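You operate a simulated robot arm through the tools that you are given. There is no shell and no other tool.

You run a simulated robot arm. Do the job below in one go: nothing can be reset, and whatever is moved stays where it is left.

## Task
Pack the yellow cup whose number matches the silver case and lock the case.
Fine: turn both case latches open, rest the case lid on the blue table, stand the cup inside, put the lid back on and turn both latches shut. Set down upright: what you pick out.

It is judged by the outcome, as a careful person would: the job done as asked, and still so three seconds after it is handed in. It fails if anything else is knocked over, pushed out of place, dropped, spilled or broken. Lids that push on must go on centred and level and be pressed home; caps that screw on are set level and turned clockwise until they are tight.

## Robot
A 6-joint arm with a two-finger gripper, fixed in place. Base frame: the origin is on the floor under the middle of its stand, x ahead of it, y to its left, z up. Units: mm, degrees, N and s.
It reaches about 1298 mm from its shoulder. Its first joint turns from -149.0 to 149.0 degrees. Payload 1.57 kg.
The tool frame sits at the grasp point between the pads (the TCP): z along the fingers, y along the line on which they close. The tips reach 21 mm beyond it. The gripper opens to 70 mm; its body begins 50 mm behind the TCP.
Orientation is that of the tool frame in the base frame, as [roll, pitch, yaw] about the fixed x, y, z axes, in that order (R = Rz(yaw) Ry(pitch) Rx(roll)). With the fingers straight down and closing along the base's y, the tool's x points along the base's -x, its y along +y and its z along -z.

## Interface
- The arm moves only by the tool apply_moves. Its argument "deltas" is a list of rows, each an object (a shift or turn left out is 0, a gripper value left out holds the last) with "angular": the turn, a rotation vector about the base's x, y, z in degrees, a list of three; "delta_pos": the shift along the base's x, y, z in mm, a list of three; "jaw": the finger opening in mm, from 0 to 70. In form: [{"angular": [wx, wy, wz], "delta_pos": [dx, dy, dz], "jaw": jaw}, ...]. A call has 1 to 20 rows; each row shifts and turns the commanded pose from where the row before left it. Each row takes 0.2 s and may step no farther than 50 mm and 8.6 degrees from the row before; otherwise, or with a gripper value out of range, the whole call is refused. A pose out of reach is approached as far as the arm can. The call stops where the force on the tool passes 40 N (or 10 N more than at its start, if that is more) or the arm is blocked; 0.2 s more then pass. The fingers move at their own pace (about 64.8 mm/s each) and stop on an object; they squeeze with about 30 N. The grip force told is the motor's: it shows also when the fingers shut on nothing. Time passes only in rows, and 0.2 s behind the last, so rows that do not move let the fingers close. It gives the time, the measured TCP pose, the force on the tool (base axes), the opening and the grip force at its end, in the units of the frame above (readings bear some noise), with the torque about the TCP (base axes, N m) and any sound that the robot's microphone picked up, and new pictures: "show" is both (left out), scene, wrist or none.
- Cameras (640 x 400 px; columns grow to the right, rows downward): "scene" is fixed at [219.3, -648.2, 1578.2]; the picture's right is [0.64, -0.77, 0.00], its down [-0.72, -0.61, -0.33] and it looks along [0.25, 0.21, -0.94] (base axes); focal length 214 px, centre (320, 200). "wrist" rides on the gripper at [79, 4, -81] in the tool frame; the picture's right is [-0.05, 1.00, 0.00], its down [-0.67, -0.04, -0.74] and it looks along [-0.74, -0.04, 0.67] (tool axes); focal length 256 px, centre (320, 200). There is no depth. A picture from a camera that has moved, and an enlarged one, comes with that camera's place and axes in the base frame and with its lens.
- raise_lower(by): slides the trunk up (or, below 0, down) by that many mm; the arm rides with it, the base frame stays. It gives what a move gives, with no picture.
- enlarge(camera, box): a new picture of the part [left, top, right, bottom] of that camera's present view, enlarged. No time passes.
- close_job(): hands the job in; it is judged then, once.

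Nothing tells you positions but the pictures and the camera data. Unless the task says otherwise, let go and move clear before handing in.

The tools are called after ">>>" as a command line: name --argument value ..., lists and objects as JSON in quotes. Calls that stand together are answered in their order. apply_moves: Moves the arm, as the interface text tells. Its arguments: {"type":"object","properties":{"deltas":{"type":"array","items":{"type":"object","properties":{"angular":{"type":"array","items":{"type":"number"}},"delta_pos":{"type":"array","items":{"type":"number"}},"jaw":{"type":"number"}}}},"show":{"type":"string","enum":["both","scene","wrist","none"]}},"required":["deltas"]} The other tools are called the same way: raise_lower (by) moves the trunk up or down; enlarge (camera, box) takes an enlarged picture of a part of a camera's view; close_job () hands the job in.

At the start:

```text
time: 0.0
position: [662.9, -94.1, 1187.0]
ee_rot: [-180.0, 0.0, -179.9]
contact_force: [0.0, 0.0, 0.3]
moment: [0.01, 0.0, 0.01]
width: 70.0
grip_force: 0.1
trunk travel left (down, up): [-868.0, 102.0]
```

scene: 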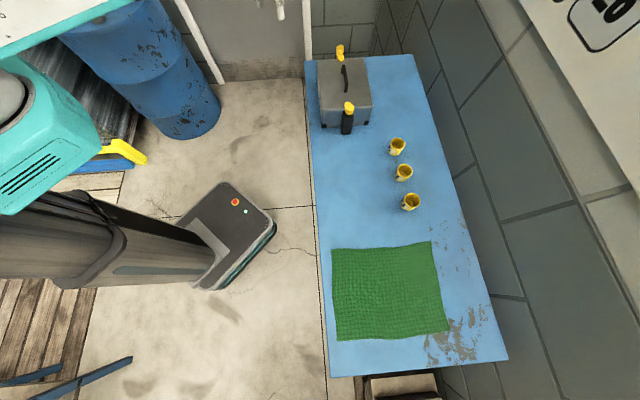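
wrist: 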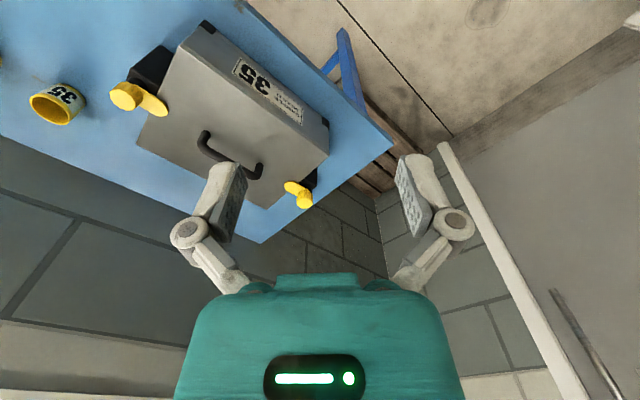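

The scene shows a silver case with two yellow latches at the far end of the blue table, three yellow cups near it, and a green cloth. I'll enlarge the views first to read the numbers and work out the positions.

>>> enlarge --camera "scene" --box '[290, 30, 450, 130]'

>>> enlarge --camera "scene" --box '[350, 120, 478, 220]'

>>> enlarge --camera "wrist" --box '[0, 0, 400, 250]'

>>> enlarge --camera "scene" --box '[300, 220, 520, 390]'

```text
4.00 times, centred on (370, 80) of scene
camera zoom: at [219.3, -648.2, 1578.2], right [0.64, -0.77, 0.0], down [-0.72, -0.61, -0.33], along [0.25, 0.21, -0.94], focal length 858 px, centre (120, 680)
```

zoom: 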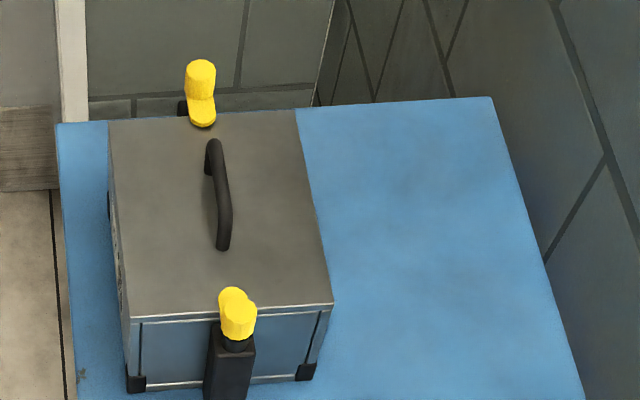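

```text
4.00 times, centred on (414, 170) of scene
camera zoom: at [219.3, -648.2, 1578.2], right [0.64, -0.77, 0.0], down [-0.72, -0.61, -0.33], along [0.25, 0.21, -0.94], focal length 858 px, centre (-56, 320)
```

zoom: 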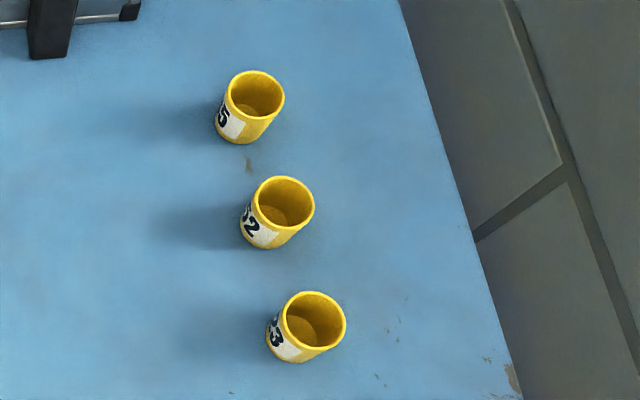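

```text
1.60 times, centred on (200, 125) of wrist
camera zoom: at [582.4, -92.0, 1268.8], right [0.05, 1.0, 0.0], down [0.67, -0.04, 0.74], along [0.74, -0.04, -0.67], focal length 410 px, centre (512, 320)
```

zoom: 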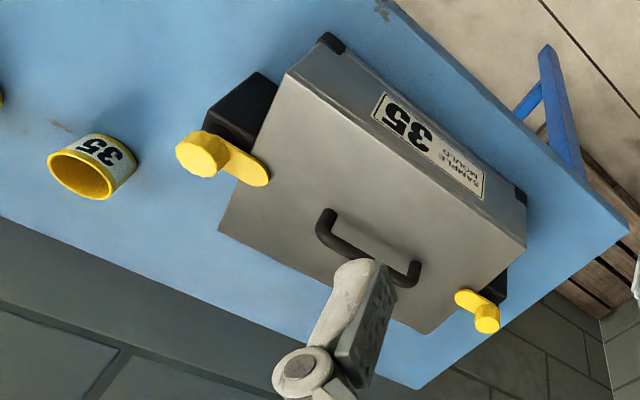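

```text
2.35 times, centred on (410, 305) of scene
camera zoom: at [219.3, -648.2, 1578.2], right [0.64, -0.77, 0.0], down [-0.72, -0.61, -0.33], along [0.25, 0.21, -0.94], focal length 505 px, centre (108, -47)
```

zoom: 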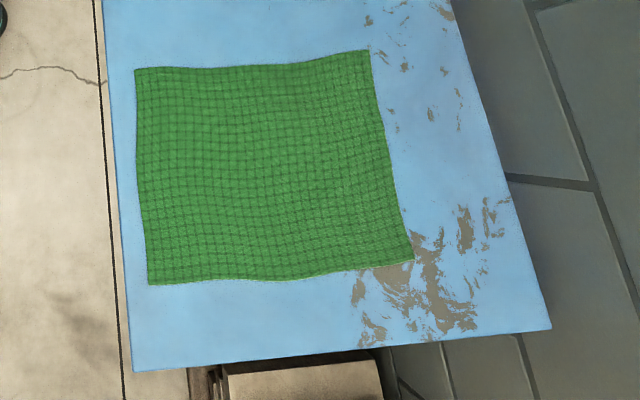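

The case is marked 35. The cup marked 35 is the one nearest the case, and the other two are 52 and 23. I put the case top near z≈910 and the table near z≈815, both turned about 45° in the base frame. I'll lower the trunk to a better working height, then turn the wrist camera to look along the case's short axis.

>>> raise_lower --by -150

>>> apply_moves --deltas '[{"angular": [0, 0, -7.5], "delta_pos": [0, -20, 10]}, {"angular": [0, 0, -7.5], "delta_pos": [0, -30, 10]}, {"angular": [0, 0, -7.5], "delta_pos": [5, -40, 10]}, {"angular": [0, 0, -7.5], "delta_pos": [5, -40, 10]}, {"angular": [0, 0, -7.5], "delta_pos": [5, -40, 10]}, {"angular": [0, 0, -7.5], "delta_pos": [5, -40, 0]}]'

```text
time: 1.8
position: [663.5, -95.3, 1037.2]
ee_rot: [-180.0, -0.1, -179.9]
contact_force: [0.2, -0.7, -0.4]
moment: [0.02, 0.03, -0.01]
width: 70.0
grip_force: 0.0
trunk travel left (down, up): [-718.0, 252.0]
```

```text
time: 3.1
position: [683.3, -309.3, 1037.6]
ee_rot: [-180.0, 0.0, 135.0]
contact_force: [-0.2, 0.0, 0.3]
moment: [-0.01, 0.01, 0.01]
width: 70.2
grip_force: 0.1
out of reach, approached as far as the arm can: row 1, 2, 3, 4, 5
trunk travel left (down, up): [-718.0, 252.0]
camera wrist: at [629.5, -250.1, 1118.7], right [0.74, 0.67, 0.0], down [0.45, -0.5, 0.74], along [0.5, -0.55, -0.67], focal length 256 px, centre (320, 200)
```

scene: 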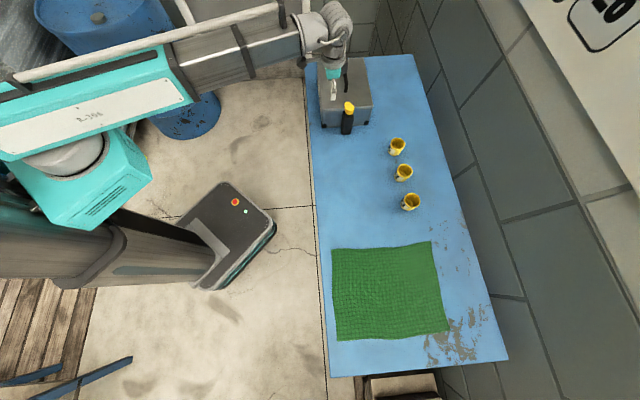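
wrist: 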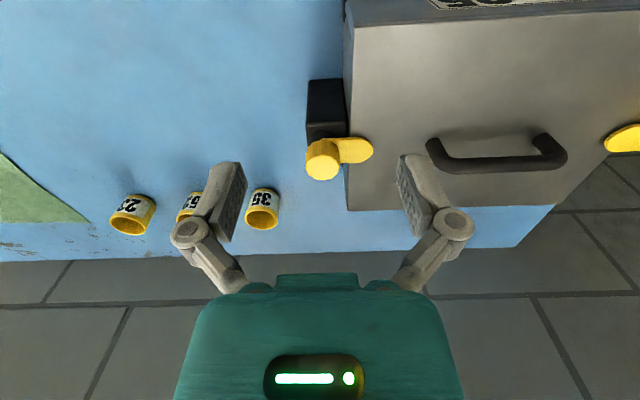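

The near latch is clearly visible now, with its yellow arm lying over the lid edge. The upward moves seemed to be limited, so I'll check that later. First I'll enlarge the latch, handle and cups to measure them.

>>> enlarge --camera "wrist" --box '[280, 60, 440, 220]'

>>> enlarge --camera "wrist" --box '[400, 80, 640, 230]'

>>> enlarge --camera "scene" --box '[290, 30, 400, 140]'

>>> enlarge --camera "wrist" --box '[90, 160, 300, 260]'

```text
2.50 times, centred on (360, 140) of wrist
camera zoom: at [629.5, -250.1, 1118.7], right [0.74, 0.67, 0.0], down [0.45, -0.5, 0.74], along [0.5, -0.55, -0.67], focal length 640 px, centre (220, 350)
```

zoom: 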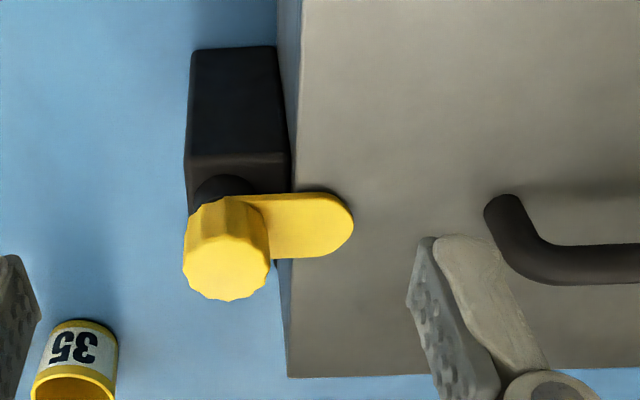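

```text
2.67 times, centred on (520, 155) of wrist
camera zoom: at [629.5, -250.1, 1118.7], right [0.74, 0.67, 0.0], down [0.45, -0.5, 0.74], along [0.5, -0.55, -0.67], focal length 683 px, centre (-213, 320)
```

zoom: 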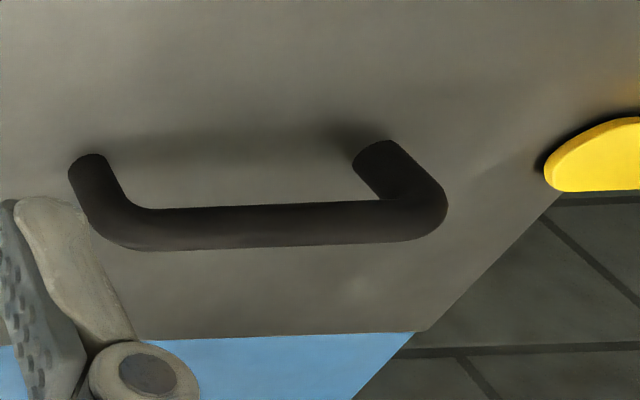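

```text
3.64 times, centred on (345, 85) of scene
camera zoom: at [219.3, -648.2, 1578.2], right [0.64, -0.77, 0.0], down [-0.72, -0.61, -0.33], along [0.25, 0.21, -0.94], focal length 780 px, centre (229, 618)
```

zoom: 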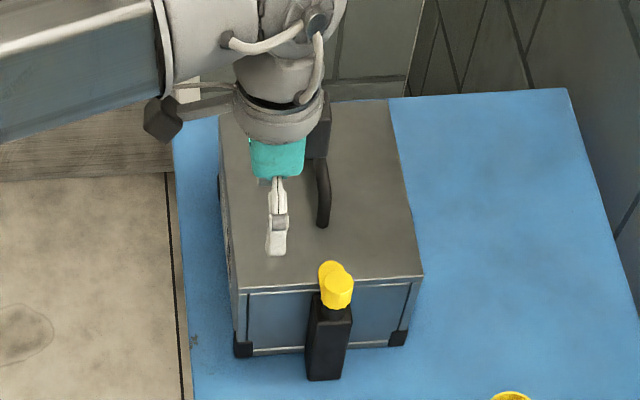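

```text
3.05 times, centred on (195, 210) of wrist
camera zoom: at [629.5, -250.1, 1118.7], right [0.74, 0.67, 0.0], down [0.45, -0.5, 0.74], along [0.5, -0.55, -0.67], focal length 780 px, centre (701, 170)
```

zoom: 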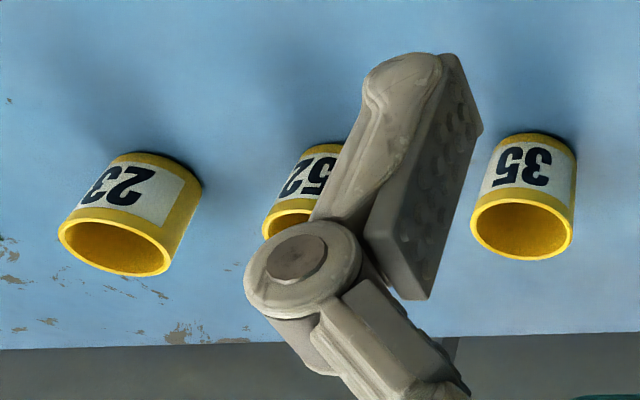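

Case, handle and table all line up at 45°. The near knob is at about (734, -362), with its top at z≈944. I'll rotate the gripper so its fingers straddle the lever, and move above the near latch for a closer look.

>>> apply_moves --deltas '[{"angular": [0, 0, 7.5], "delta_pos": [4.2, -4.4, 0]}, {"angular": [0, 0, 7.5], "delta_pos": [4.2, -4.4, 0]}, {"angular": [0, 0, 7.5], "delta_pos": [4.2, -4.4, 0]}, {"angular": [0, 0, 7.5], "delta_pos": [4.2, -4.4, 0]}, {"angular": [0, 0, 7.5], "delta_pos": [4.2, -4.4, 0]}, {"angular": [0, 0, 7.5], "delta_pos": [4.2, -4.4, 0]}, {"angular": [0, 0, 7.5], "delta_pos": [4.2, -4.4, 0]}, {"angular": [0, 0, 7.5], "delta_pos": [4.2, -4.4, 0]}, {"angular": [0, 0, 7.5], "delta_pos": [4.2, -4.4, 0]}, {"angular": [0, 0, 7.5], "delta_pos": [4.2, -4.4, 0]}, {"angular": [0, 0, 7.5], "delta_pos": [4.2, -4.4, 0]}, {"angular": [0, 0, 7.5], "delta_pos": [4.5, -4.3, 0]}]'

```text
time: 5.8
position: [733.9, -358.5, 1037.2]
ee_rot: [180.0, 0.0, -134.7]
contact_force: [1.3, 0.0, -0.2]
moment: [0.0, -0.03, -0.01]
width: 70.0
grip_force: 0.0
trunk travel left (down, up): [-718.0, 252.0]
camera wrist: at [673.4, -412.6, 1118.7], right [-0.67, 0.74, 0.0], down [0.5, 0.45, 0.74], along [0.55, 0.5, -0.67], focal length 256 px, centre (320, 200)
```

scene: 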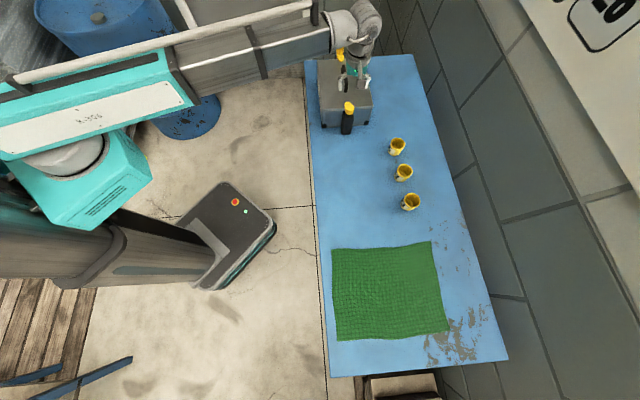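
wrist: 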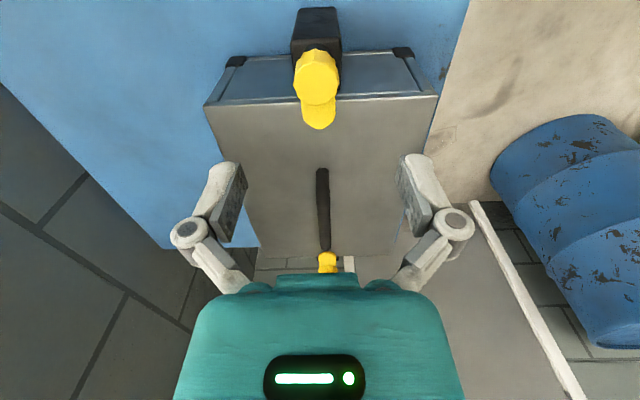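

The camera now looks along the case's long axis, and both latches are in line. I'll enlarge this view to get exact coordinates.

>>> enlarge --camera "wrist" --box '[190, 0, 450, 160]'

>>> enlarge --camera "wrist" --box '[270, 0, 370, 140]'

>>> enlarge --camera "wrist" --box '[240, 150, 400, 280]'

```text
2.46 times, centred on (320, 80) of wrist
camera zoom: at [673.4, -412.6, 1118.7], right [-0.67, 0.74, 0.0], down [0.5, 0.45, 0.74], along [0.55, 0.5, -0.67], focal length 630 px, centre (320, 495)
```

zoom: 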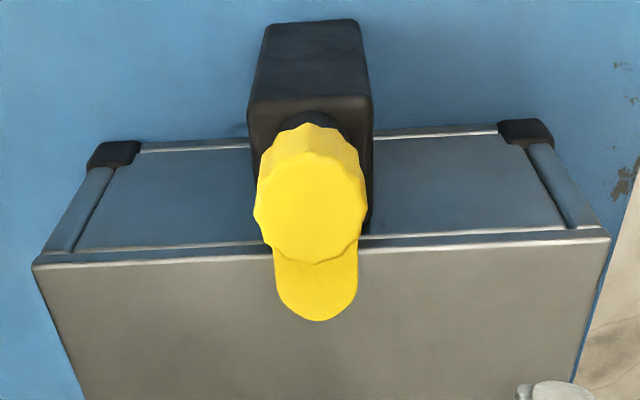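

```text
2.86 times, centred on (320, 70) of wrist
camera zoom: at [673.4, -412.6, 1118.7], right [-0.67, 0.74, 0.0], down [0.5, 0.45, 0.74], along [0.55, 0.5, -0.67], focal length 731 px, centre (320, 571)
```

zoom: 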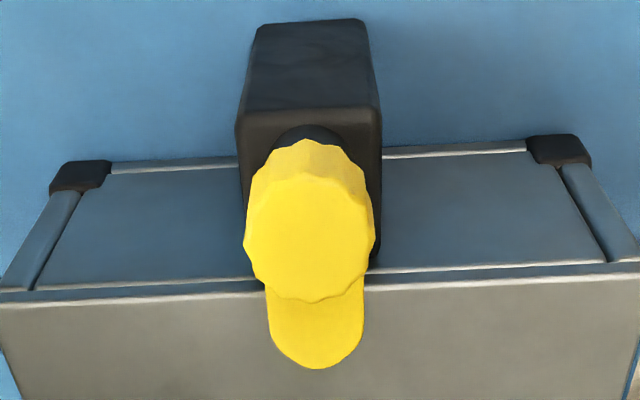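

```text
3.08 times, centred on (320, 215) of wrist
camera zoom: at [673.4, -412.6, 1118.7], right [-0.67, 0.74, 0.0], down [0.5, 0.45, 0.74], along [0.55, 0.5, -0.67], focal length 788 px, centre (320, 154)
```

zoom: 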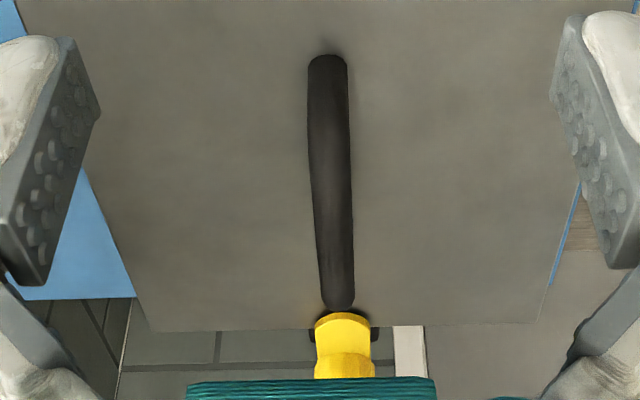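

The near knob triangulates to (733.7, -361.7), with its top at z≈938. The lid top is at z≈910, and the lever lies along +e1, which is 45° in the base frame. I'll step down over the knob and check alignment.

>>> apply_moves --deltas '[{"delta_pos": [0, -3, -20], "jaw": 70}, {"delta_pos": [0, 0, -20]}, {"delta_pos": [0, 0, -20]}, {"delta_pos": [0, 0, 0]}]'

```text
time: 6.8
position: [733.8, -357.0, 1036.4]
ee_rot: [-180.0, 0.0, -135.0]
contact_force: [-0.3, -0.1, -0.4]
moment: [0.0, 0.01, 0.02]
width: 70.0
grip_force: 0.0
out of reach, approached as far as the arm can: row 1, 2, 3
trunk travel left (down, up): [-718.0, 252.0]
camera wrist: at [673.0, -412.4, 1118.7], right [-0.67, 0.74, 0.0], down [0.5, 0.45, 0.74], along [0.55, 0.5, -0.67], focal length 256 px, centre (320, 200)
```

scene: 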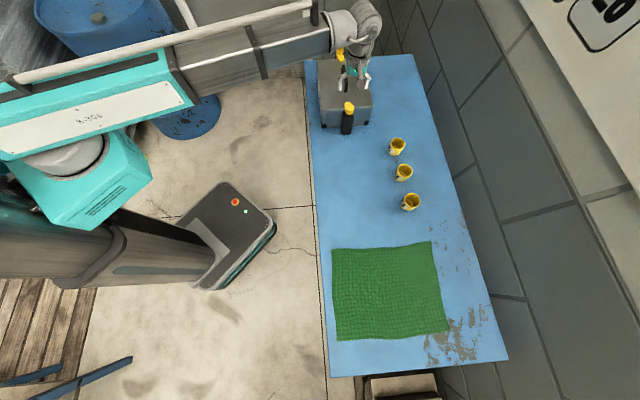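
wrist: 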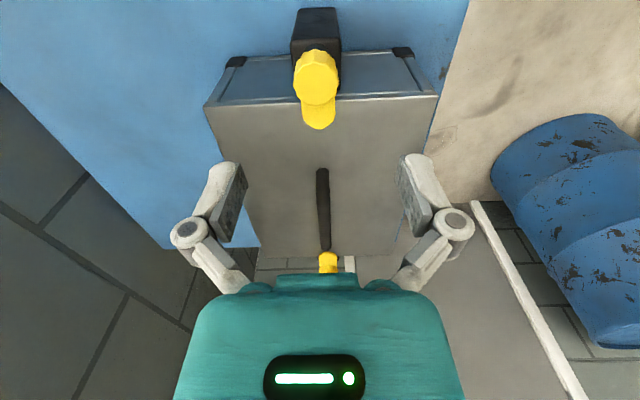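

Vertical moves by the arm are reported out of reach and did not happen, while horizontal moves and turns work. I'll test small single-axis moves to see what is limiting it.

>>> apply_moves --deltas '[{"delta_pos": [0, 0, -4]}, {"delta_pos": [0, 0, 0]}]' --show "none"

>>> apply_moves --deltas '[{"delta_pos": [0, -4, 0]}, {"delta_pos": [0, 0, 0]}]' --show "none"

```text
time: 7.3
position: [734.1, -359.6, 1037.1]
ee_rot: [-180.0, 0.0, -134.9]
contact_force: [-0.3, 0.7, 0.3]
moment: [-0.03, -0.01, 0.0]
width: 69.8
grip_force: 0.1
out of reach, approached as far as the arm can: row 1
trunk travel left (down, up): [-718.0, 252.0]
```

```text
time: 8.0
position: [733.7, -362.7, 1036.6]
ee_rot: [180.0, 0.0, -135.0]
contact_force: [-0.4, -0.6, -0.3]
moment: [0.03, -0.01, -0.03]
width: 69.7
grip_force: 0.0
trunk travel left (down, up): [-718.0, 252.0]
```

So the arm keeps its height and only the trunk moves vertically; I'll use raise_lower for every vertical move. The TCP is now over the near knob, so I'll lower in stages and check alignment.

>>> raise_lower --by -60

>>> apply_moves --deltas '[{"delta_pos": [0, 0, 0]}]'

>>> enlarge --camera "wrist" --box '[220, 80, 420, 220]'

```text
time: 8.9
position: [734.3, -362.0, 976.7]
ee_rot: [180.0, 0.0, -134.9]
contact_force: [0.4, 0.6, -0.2]
moment: [0.0, -0.01, 0.02]
width: 70.0
grip_force: 0.0
trunk travel left (down, up): [-658.0, 312.0]
```

```text
time: 9.3
position: [734.1, -362.8, 977.6]
ee_rot: [-180.0, 0.0, -135.1]
contact_force: [-0.8, 0.4, 0.4]
moment: [0.0, 0.0, -0.03]
width: 70.1
grip_force: 0.1
trunk travel left (down, up): [-658.0, 312.0]
camera wrist: at [673.0, -416.2, 1058.8], right [-0.67, 0.74, 0.0], down [0.5, 0.45, 0.74], along [0.55, 0.5, -0.67], focal length 256 px, centre (320, 200)
```

scene: 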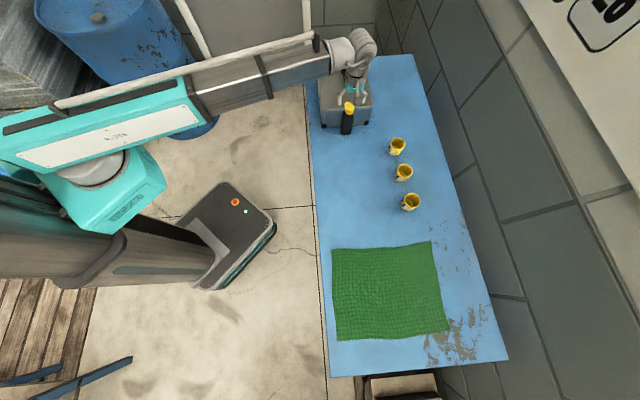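
wrist: 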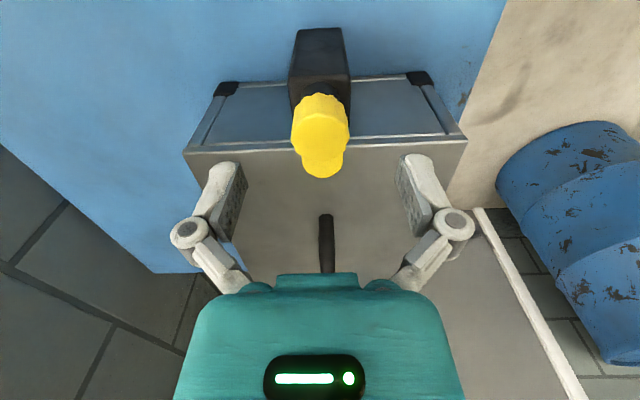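

```text
2.86 times, centred on (320, 150) of wrist
camera zoom: at [673.0, -416.2, 1058.8], right [-0.67, 0.74, 0.0], down [0.5, 0.45, 0.74], along [0.55, 0.5, -0.67], focal length 731 px, centre (320, 343)
```

zoom: 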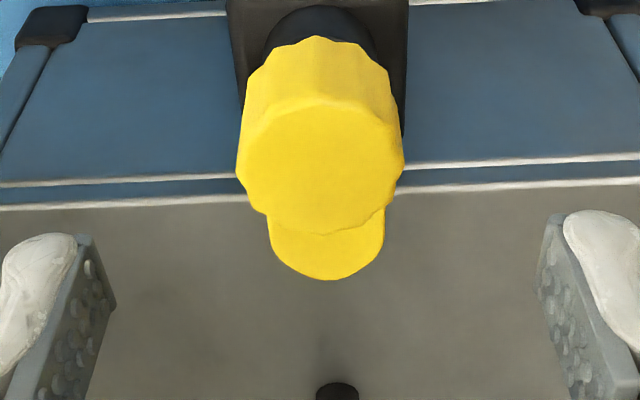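

The knob is centred between the pads. I'll lower so the fingertips straddle the knob, close on it and feel the grip.

>>> raise_lower --by -36

>>> apply_moves --deltas '[{"jaw": 40}, {"jaw": 40}, {"jaw": 20}, {"jaw": 20}, {"jaw": 20}]'

>>> enlarge --camera "wrist" --box '[220, 80, 420, 220]'

```text
time: 10.2
position: [733.6, -362.4, 941.2]
ee_rot: [-179.9, 0.0, -135.0]
contact_force: [0.2, 0.3, -0.6]
moment: [0.02, 0.02, 0.01]
width: 70.0
grip_force: 0.1
trunk travel left (down, up): [-622.0, 348.0]
```

```text
time: 11.3
position: [734.3, -362.7, 941.9]
ee_rot: [180.0, 0.0, -135.0]
contact_force: [2.1, -0.7, 1.9]
moment: [-0.06, 0.01, -0.01]
width: 31.0
grip_force: 32.4
trunk travel left (down, up): [-622.0, 348.0]
camera wrist: at [673.1, -416.2, 1022.8], right [-0.67, 0.74, 0.0], down [0.5, 0.45, 0.74], along [0.55, 0.5, -0.67], focal length 256 px, centre (320, 200)
```

scene: 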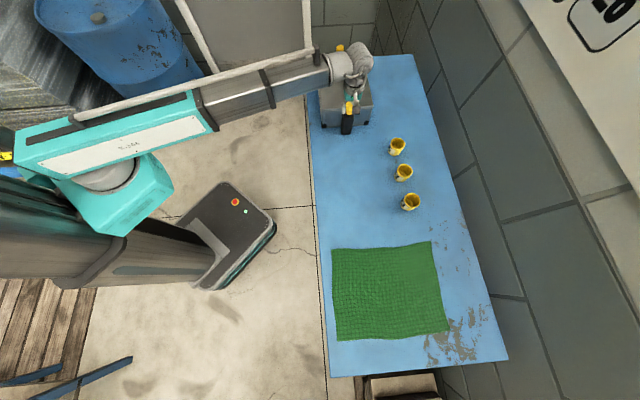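
wrist: 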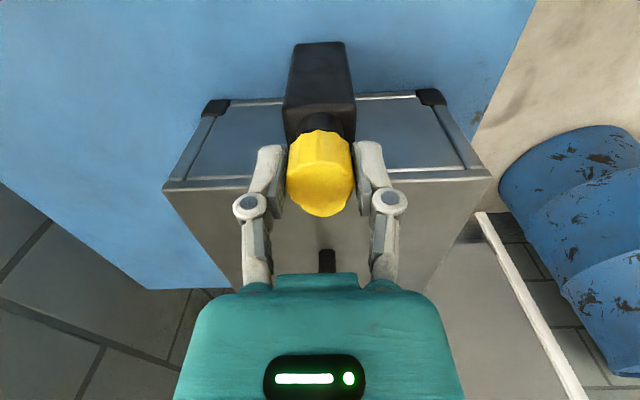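

```text
2.86 times, centred on (320, 150) of wrist
camera zoom: at [673.1, -416.2, 1022.8], right [-0.67, 0.74, 0.0], down [0.5, 0.45, 0.74], along [0.55, 0.5, -0.67], focal length 731 px, centre (320, 343)
```

zoom: 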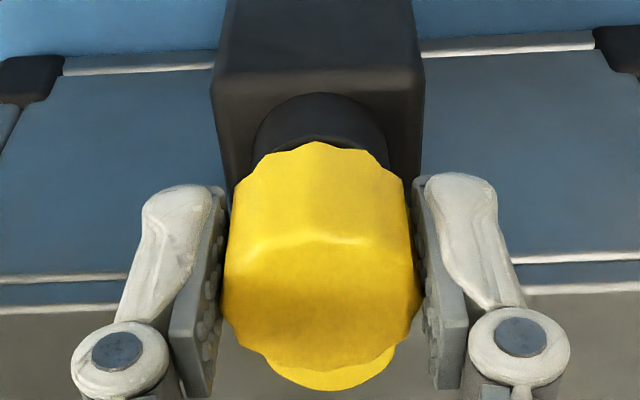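

The knob is firmly gripped at 31 mm. I'll try a small clockwise turn and watch the torque for a stop.

>>> apply_moves --deltas '[{"angular": [0, 0, -5]}, {"angular": [0, 0, -5]}, {"angular": [0, 0, 0]}]'

>>> enlarge --camera "wrist" --box '[220, 80, 420, 220]'

```text
time: 12.2
position: [733.0, -362.2, 942.6]
ee_rot: [-180.0, 0.0, -145.0]
contact_force: [0.5, 1.1, -1.0]
moment: [0.0, -0.07, 0.37]
width: 30.4
grip_force: 31.8
trunk travel left (down, up): [-622.0, 348.0]
camera wrist: at [664.5, -405.1, 1022.7], right [-0.53, 0.85, 0.0], down [0.57, 0.35, 0.74], along [0.63, 0.39, -0.67], focal length 256 px, centre (320, 200)
```

scene: 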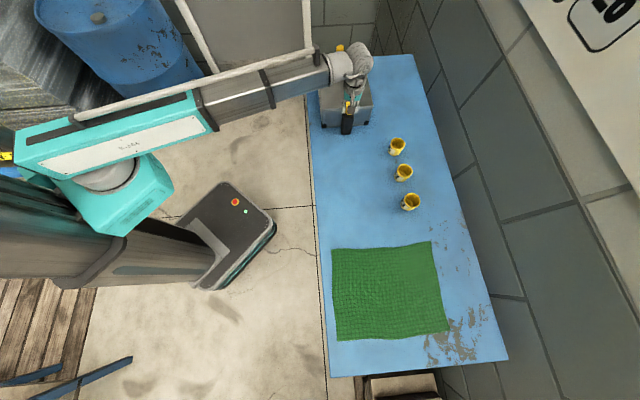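
wrist: 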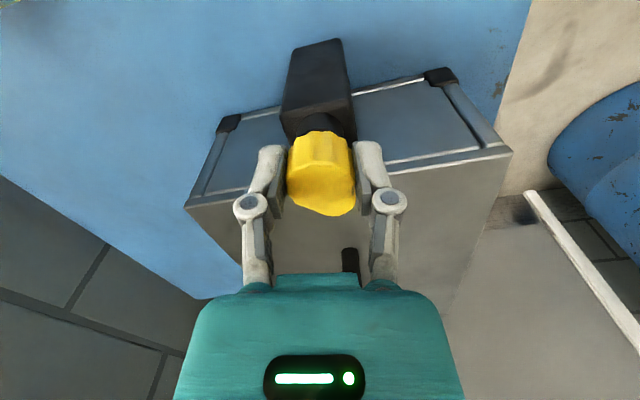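

```text
2.86 times, centred on (320, 150) of wrist
camera zoom: at [664.5, -405.1, 1022.7], right [-0.53, 0.85, 0.0], down [0.57, 0.35, 0.74], along [0.63, 0.39, -0.67], focal length 731 px, centre (320, 343)
```

zoom: 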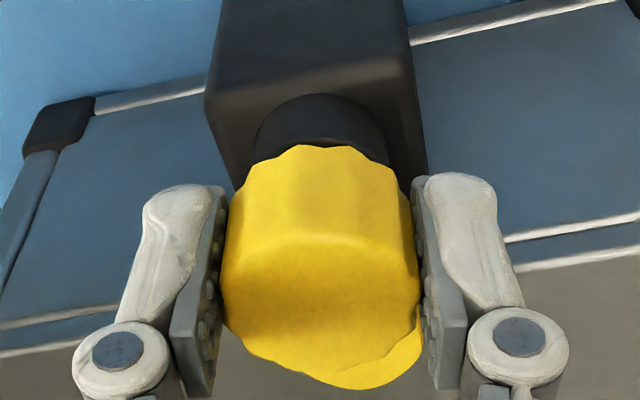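

The knob slipped at 0.37 N·m and the lever stayed put, so clockwise looks like the stop. I'll rotate back and on counter-clockwise.

>>> apply_moves --deltas '[{"angular": [0, 0, 5]}, {"angular": [0, 0, 5]}, {"angular": [0, 0, 5]}, {"angular": [0, 0, 5]}, {"angular": [0, 0, 5]}, {"angular": [0, 0, 0]}]'

>>> enlarge --camera "wrist" --box '[220, 80, 420, 220]'

```text
time: 13.6
position: [734.8, -363.3, 941.4]
ee_rot: [-180.0, 0.0, -120.0]
contact_force: [2.1, 0.8, -0.4]
moment: [-0.01, 0.12, 0.04]
width: 30.7
grip_force: 31.9
trunk travel left (down, up): [-622.0, 348.0]
camera wrist: at [689.1, -430.1, 1022.7], right [-0.84, 0.54, 0.0], down [0.36, 0.56, 0.74], along [0.41, 0.62, -0.67], focal length 256 px, centre (320, 200)
```

scene: 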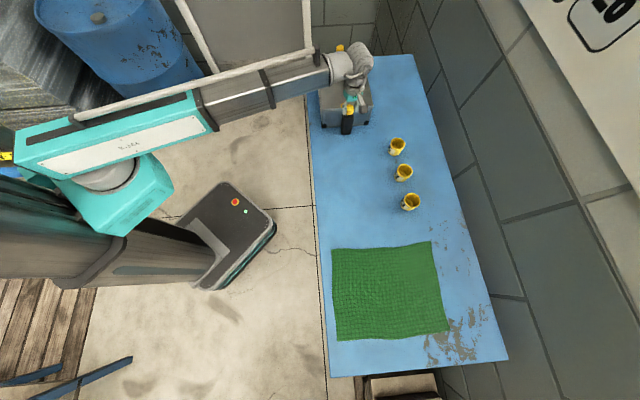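
wrist: 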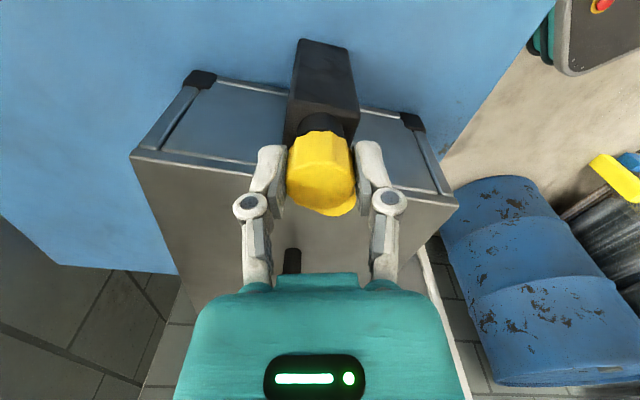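

```text
2.86 times, centred on (320, 150) of wrist
camera zoom: at [689.1, -430.1, 1022.7], right [-0.84, 0.54, 0.0], down [0.36, 0.56, 0.74], along [0.41, 0.62, -0.67], focal length 731 px, centre (320, 343)
```

zoom: 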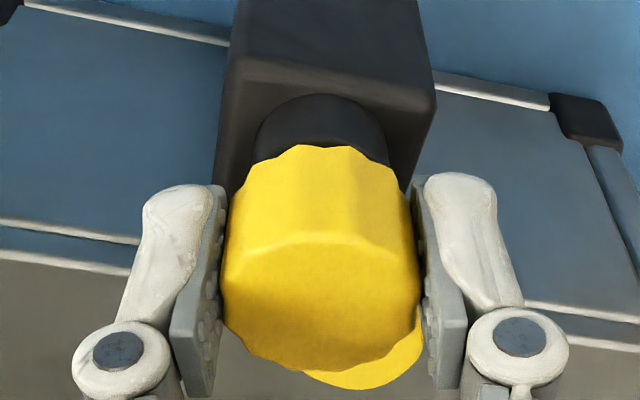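

Counter-clockwise turns freely, at 0.04 N·m with the lever following the gripper. I'll continue opening the near latch that way.

>>> apply_moves --deltas '[{"angular": [0, 0, 7]}, {"angular": [0, 0, 7]}, {"angular": [0, 0, 7]}, {"angular": [0, 0, 7]}, {"angular": [0, 0, 7]}, {"angular": [0, 0, 7]}, {"angular": [0, 0, 7]}, {"angular": [0, 0, 7]}, {"angular": [0, 0, 0]}]'

>>> enlarge --camera "wrist" --box '[220, 80, 420, 220]'

```text
time: 15.6
position: [734.6, -362.5, 940.5]
ee_rot: [-179.9, -0.1, -63.9]
contact_force: [22.5, -7.1, 16.2]
moment: [-0.07, -0.47, -0.03]
width: 30.7
grip_force: 31.8
trunk travel left (down, up): [-622.0, 348.0]
camera wrist: at [764.4, -436.3, 1022.6], right [-0.92, -0.39, 0.0], down [-0.26, 0.61, 0.74], along [-0.29, 0.68, -0.67], focal length 256 px, centre (320, 200)
```

scene: 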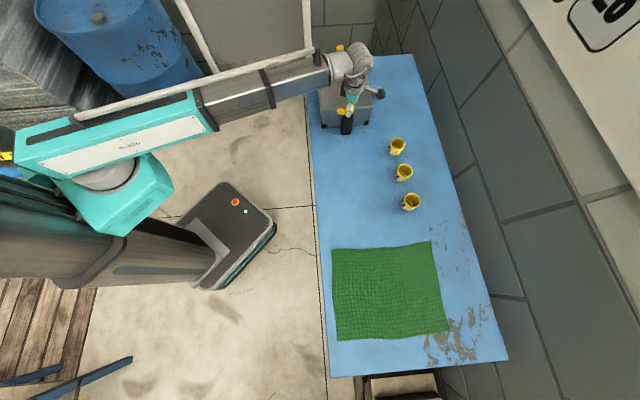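
wrist: 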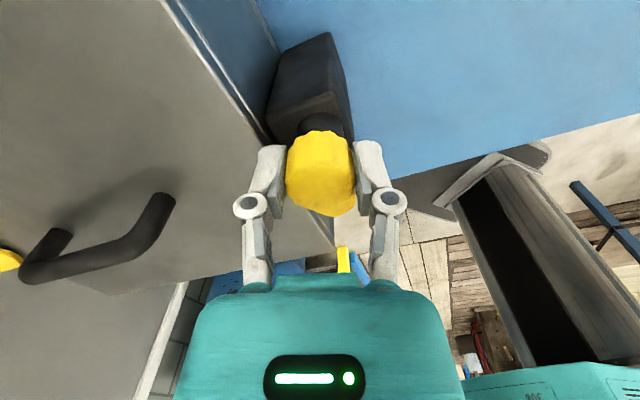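

```text
2.86 times, centred on (320, 150) of wrist
camera zoom: at [764.4, -436.3, 1022.6], right [-0.92, -0.39, 0.0], down [-0.26, 0.61, 0.74], along [-0.29, 0.68, -0.67], focal length 731 px, centre (320, 343)
```

zoom: 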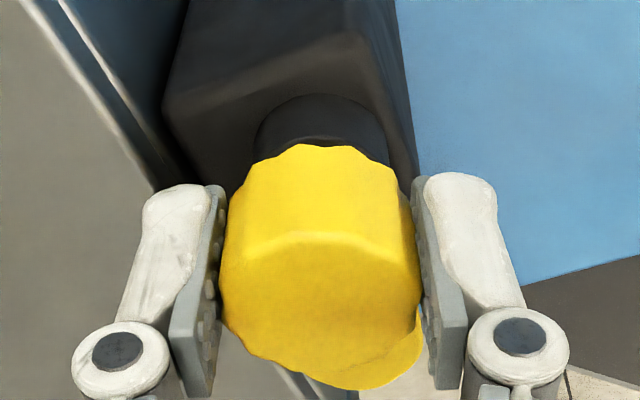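

The lever has turned about 80°, but a side load of about 23 N has built up, probably from a small offset between the TCP and the knob axis. I'll shift slightly to relieve it before finishing the turn.

>>> apply_moves --deltas '[{"delta_pos": [1.0, -0.3, 0]}, {"delta_pos": [0, 0, 0]}]' --show "none"

```text
time: 16.1
position: [734.0, -361.6, 940.7]
ee_rot: [180.0, -0.1, -64.0]
contact_force: [17.1, -1.3, 9.9]
moment: [-0.7, -0.72, -0.05]
width: 30.6
grip_force: 31.8
trunk travel left (down, up): [-622.0, 348.0]
```

The load did not clear with a shift, so I'll release the grip to remove the preload and look at where the lever actually is.

>>> apply_moves --deltas '[{"jaw": 50}, {"jaw": 70}, {"jaw": 70}]'

>>> raise_lower --by 60

>>> apply_moves --deltas '[{"delta_pos": [0, 0, 0]}]'

>>> enlarge --camera "wrist" --box '[220, 40, 420, 200]'

```text
time: 16.9
position: [732.9, -363.4, 941.6]
ee_rot: [180.0, 0.0, -64.0]
contact_force: [0.2, 0.0, 0.3]
moment: [-0.03, 0.0, 0.0]
width: 70.0
grip_force: 0.0
trunk travel left (down, up): [-622.0, 348.0]
camera wrist: at [763.6, -436.7, 1022.7], right [-0.92, -0.39, 0.0], down [-0.26, 0.61, 0.75], along [-0.29, 0.69, -0.67], focal length 256 px, centre (320, 200)
```

scene: 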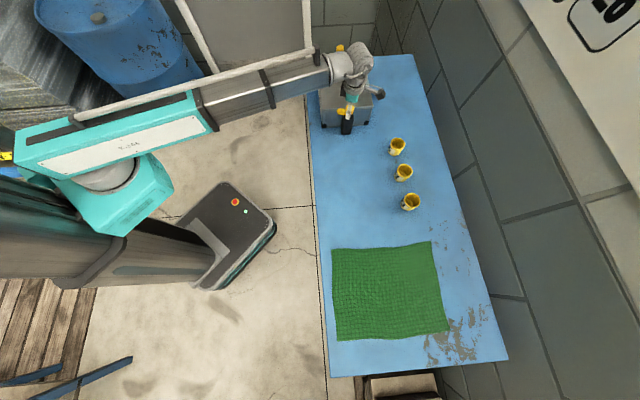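
wrist: 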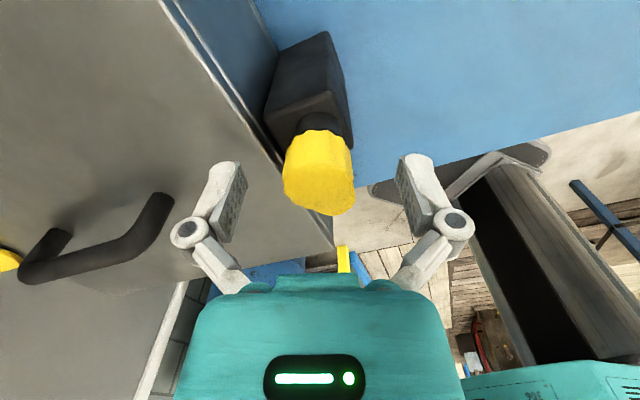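

```text
time: 17.9
position: [735.8, -363.6, 1000.4]
ee_rot: [180.0, 0.0, -64.0]
contact_force: [-0.2, 0.5, -0.2]
moment: [0.01, -0.02, 0.0]
width: 70.2
grip_force: 0.1
trunk travel left (down, up): [-682.0, 288.0]
```

```text
time: 18.4
position: [734.8, -362.0, 1000.7]
ee_rot: [180.0, -0.1, -64.0]
contact_force: [0.3, 0.7, -0.3]
moment: [0.0, -0.02, 0.0]
width: 70.0
grip_force: 0.0
trunk travel left (down, up): [-682.0, 288.0]
camera wrist: at [763.9, -436.8, 1082.7], right [-0.92, -0.39, 0.0], down [-0.26, 0.61, 0.74], along [-0.29, 0.69, -0.67], focal length 256 px, centre (320, 200)
```

scene: 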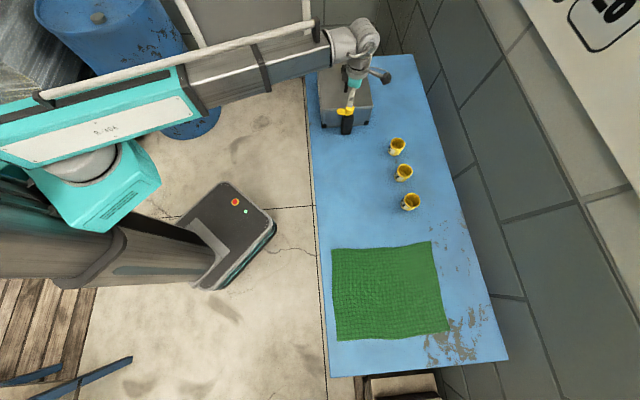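
wrist: 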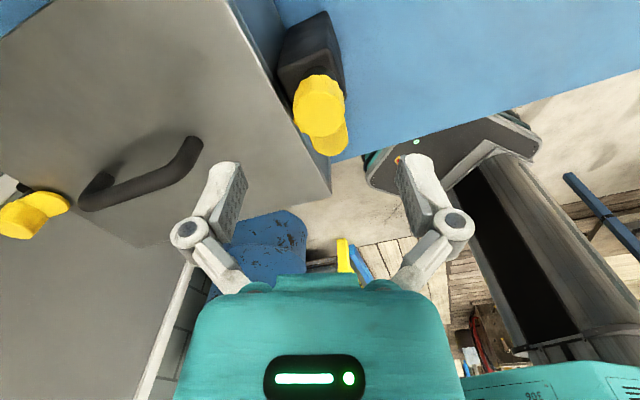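

```text
2.50 times, centred on (320, 120) of wrist
camera zoom: at [763.9, -436.8, 1082.7], right [-0.92, -0.39, 0.0], down [-0.26, 0.61, 0.74], along [-0.29, 0.69, -0.67], focal length 640 px, centre (320, 400)
```

zoom: 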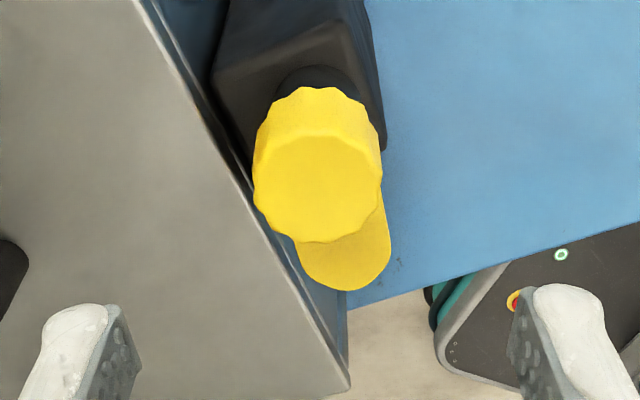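

The near lever is now about 82° round and clear of the lid edge. I'll regrip squarely and turn it a little more until it reaches 90° or its stop.

>>> apply_moves --deltas '[{"angular": [0, 0, 5]}, {"angular": [0, 0, 5]}, {"delta_pos": [0, 0, 0]}]' --show "wrist"

>>> enlarge --camera "wrist" --box '[220, 40, 420, 200]'

```text
time: 19.1
position: [734.2, -363.3, 1001.1]
ee_rot: [179.9, 0.0, -53.9]
contact_force: [0.1, -0.1, -0.1]
moment: [-0.02, 0.02, -0.01]
width: 70.0
grip_force: 0.0
trunk travel left (down, up): [-682.0, 288.0]
camera wrist: at [776.2, -430.6, 1082.7], right [-0.84, -0.54, 0.0], down [-0.36, 0.56, 0.74], along [-0.41, 0.62, -0.67], focal length 256 px, centre (320, 200)
```

wrist: 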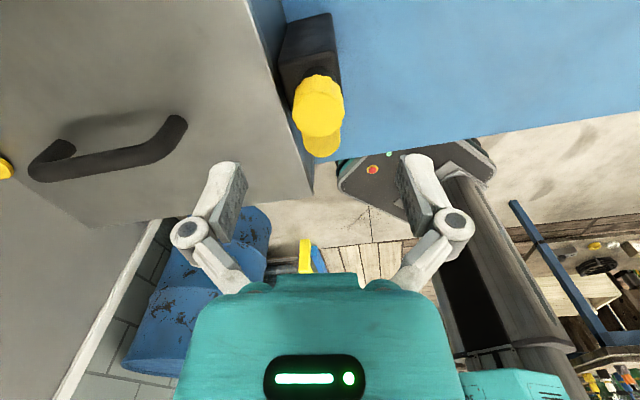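

```text
2.50 times, centred on (320, 120) of wrist
camera zoom: at [776.2, -430.6, 1082.7], right [-0.84, -0.54, 0.0], down [-0.36, 0.56, 0.74], along [-0.41, 0.62, -0.67], focal length 640 px, centre (320, 400)
```

zoom: 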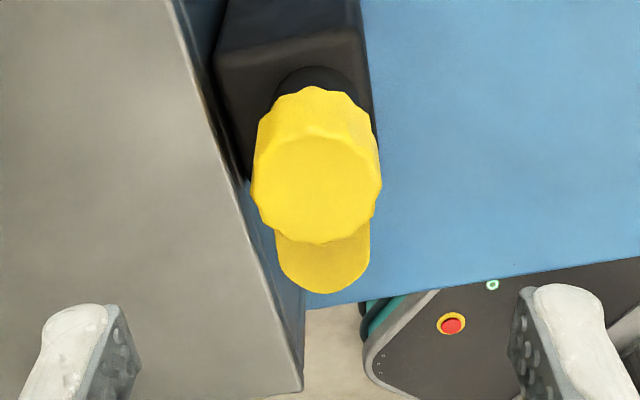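

>>> raise_lower --by -60

>>> apply_moves --deltas '[{"jaw": 40}, {"jaw": 20}, {"jaw": 20}, {"jaw": 20}, {"jaw": 20}]' --show "none"

>>> apply_moves --deltas '[{"angular": [0, 0, 4]}, {"angular": [0, 0, 4]}, {"delta_pos": [0, 0, 0]}]' --show "wrist"

>>> enlarge --camera "wrist" --box '[220, 80, 420, 220]'

```text
time: 20.1
position: [735.0, -362.7, 940.8]
ee_rot: [180.0, 0.1, -54.0]
contact_force: [-0.3, 0.2, -0.1]
moment: [-0.01, 0.01, -0.03]
width: 70.0
grip_force: 0.0
trunk travel left (down, up): [-622.0, 348.0]
```

```text
time: 21.4
position: [735.2, -362.1, 940.9]
ee_rot: [179.9, 0.0, -54.0]
contact_force: [10.4, 4.1, 7.9]
moment: [0.43, -0.07, -0.02]
width: 30.6
grip_force: 31.8
trunk travel left (down, up): [-622.0, 348.0]
```

```text
time: 22.1
position: [736.0, -362.3, 941.3]
ee_rot: [-180.0, 0.0, -46.0]
contact_force: [13.4, 4.3, 12.1]
moment: [0.46, -0.07, 0.04]
width: 30.8
grip_force: 32.3
trunk travel left (down, up): [-622.0, 348.0]
camera wrist: at [786.1, -423.1, 1022.9], right [-0.75, -0.66, 0.0], down [-0.44, 0.5, 0.74], along [-0.49, 0.56, -0.67], focal length 256 px, centre (320, 200)
```

wrist: 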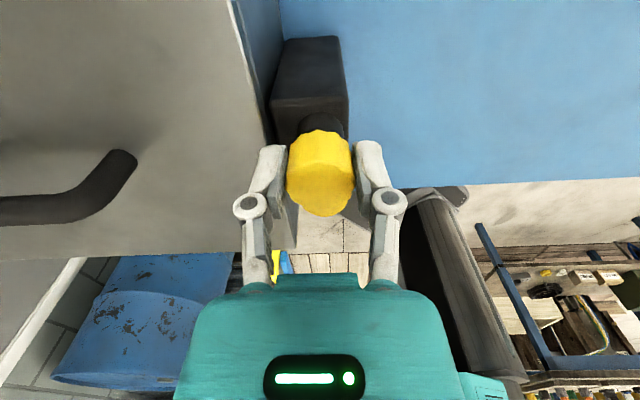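

```text
2.86 times, centred on (320, 150) of wrist
camera zoom: at [786.1, -423.1, 1022.9], right [-0.75, -0.66, 0.0], down [-0.44, 0.5, 0.74], along [-0.49, 0.56, -0.67], focal length 731 px, centre (320, 343)
```

zoom: 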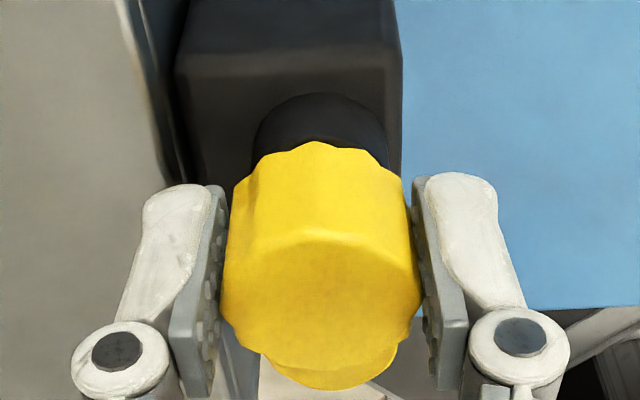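

The lever keeps following freely and is now at about 90°. I'll nudge the TCP toward the axis to cut the side load, then feel for the end stop.

>>> apply_moves --deltas '[{"delta_pos": [1.2, 0.8, 0]}, {"delta_pos": [0, 0, 0]}]' --show "none"

>>> apply_moves --deltas '[{"angular": [0, 0, 5]}, {"delta_pos": [0, 0, 0]}]' --show "wrist"

>>> enlarge --camera "wrist" --box '[220, 80, 420, 220]'

```text
time: 22.8
position: [735.1, -362.9, 941.3]
ee_rot: [180.0, 0.0, -46.0]
contact_force: [3.6, 3.4, 4.3]
moment: [-0.59, -0.79, -0.03]
width: 30.7
grip_force: 31.9
trunk travel left (down, up): [-622.0, 348.0]
```

```text
time: 23.4
position: [736.4, -362.0, 940.1]
ee_rot: [180.0, 0.2, -41.0]
contact_force: [0.0, 1.2, 1.3]
moment: [0.17, 0.32, -0.25]
width: 30.5
grip_force: 31.6
trunk travel left (down, up): [-622.0, 348.0]
camera wrist: at [791.2, -418.2, 1022.6], right [-0.7, -0.72, 0.0], down [-0.48, 0.46, 0.75], along [-0.54, 0.52, -0.67], focal length 256 px, centre (320, 200)
```

wrist: 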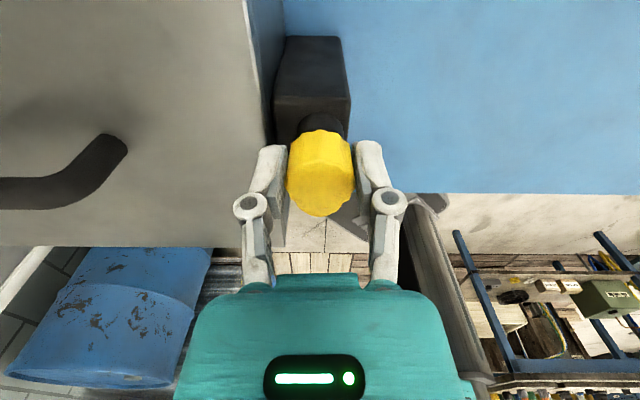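

```text
2.86 times, centred on (320, 150) of wrist
camera zoom: at [791.2, -418.2, 1022.6], right [-0.7, -0.72, 0.0], down [-0.48, 0.46, 0.75], along [-0.54, 0.52, -0.67], focal length 731 px, centre (320, 343)
```

zoom: 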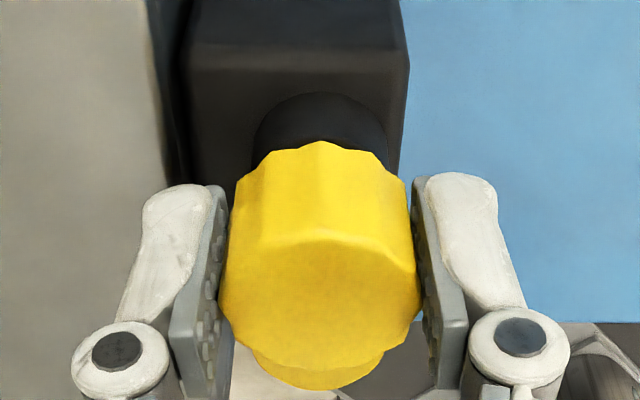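

Resistance appears past about 92°, so the near latch is fully open. I'll release, rise, and travel to the far latch while rotating back.

>>> apply_moves --deltas '[{"jaw": 50}, {"jaw": 70}, {"jaw": 70}]' --show "none"

>>> raise_lower --by 90

>>> apply_moves --deltas '[{"angular": [0, 0, -7.8], "delta_pos": [18, 18, 0]}, {"angular": [0, 0, -7.8], "delta_pos": [18, 18, 0]}, {"angular": [0, 0, -7.8], "delta_pos": [18, 18, 0]}, {"angular": [0, 0, -7.8], "delta_pos": [18, 18, 0]}, {"angular": [0, 0, -7.8], "delta_pos": [18, 18, 0]}, {"angular": [0, 0, -7.8], "delta_pos": [18, 18, 0]}, {"angular": [0, 0, -7.8], "delta_pos": [18, 18, 0]}, {"angular": [0, 0, -7.8], "delta_pos": [18, 18, 0]}, {"angular": [0, 0, -7.8], "delta_pos": [18, 18, 0]}, {"angular": [0, 0, -7.8], "delta_pos": [18, 18, 0]}, {"angular": [0, 0, -7.8], "delta_pos": [18, 18, 0]}, {"angular": [0, 0, -8.2], "delta_pos": [18, 18, 0]}, {"delta_pos": [0, 0, 0]}]'

>>> enlarge --camera "wrist" --box '[220, 0, 420, 140]'

```text
time: 24.1
position: [735.9, -362.4, 940.3]
ee_rot: [179.9, 0.0, -41.0]
contact_force: [0.5, 0.4, 0.4]
moment: [-0.02, -0.01, 0.02]
width: 69.9
grip_force: 0.1
trunk travel left (down, up): [-622.0, 348.0]
```

```text
time: 25.4
position: [735.7, -362.5, 1031.2]
ee_rot: [179.9, 0.0, -41.0]
contact_force: [-0.8, -0.2, -0.3]
moment: [0.04, -0.04, 0.01]
width: 69.8
grip_force: 0.0
trunk travel left (down, up): [-712.0, 258.0]
```

```text
time: 28.2
position: [951.9, -145.4, 1031.3]
ee_rot: [180.0, -0.1, -135.1]
contact_force: [0.0, 0.0, -0.6]
moment: [-0.01, 0.03, -0.02]
width: 69.8
grip_force: 0.1
trunk travel left (down, up): [-712.0, 258.0]
camera wrist: at [891.5, -200.3, 1112.7], right [-0.67, 0.75, 0.0], down [0.5, 0.45, 0.74], along [0.55, 0.5, -0.67], focal length 256 px, centre (320, 200)
```

scene: 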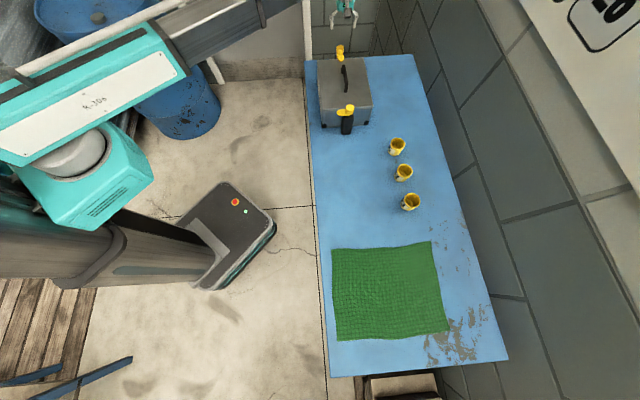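
wrist: 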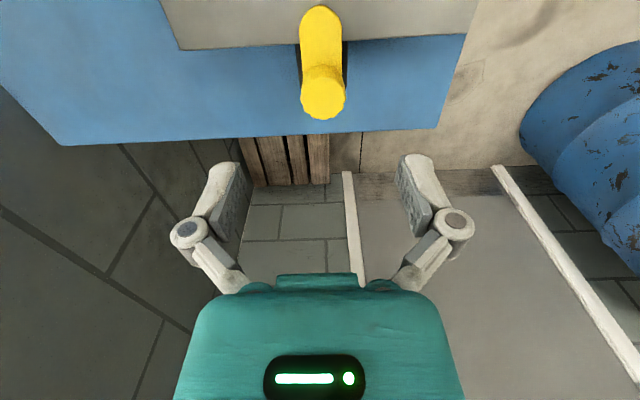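

```text
2.86 times, centred on (320, 70) of wrist
camera zoom: at [891.5, -200.3, 1112.7], right [-0.67, 0.75, 0.0], down [0.5, 0.45, 0.74], along [0.55, 0.5, -0.67], focal length 731 px, centre (320, 571)
```

zoom: 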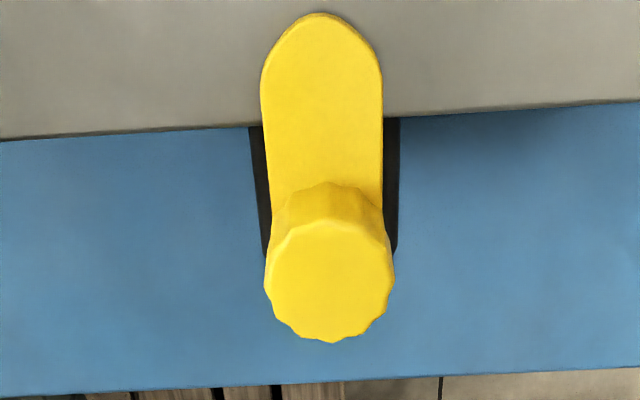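

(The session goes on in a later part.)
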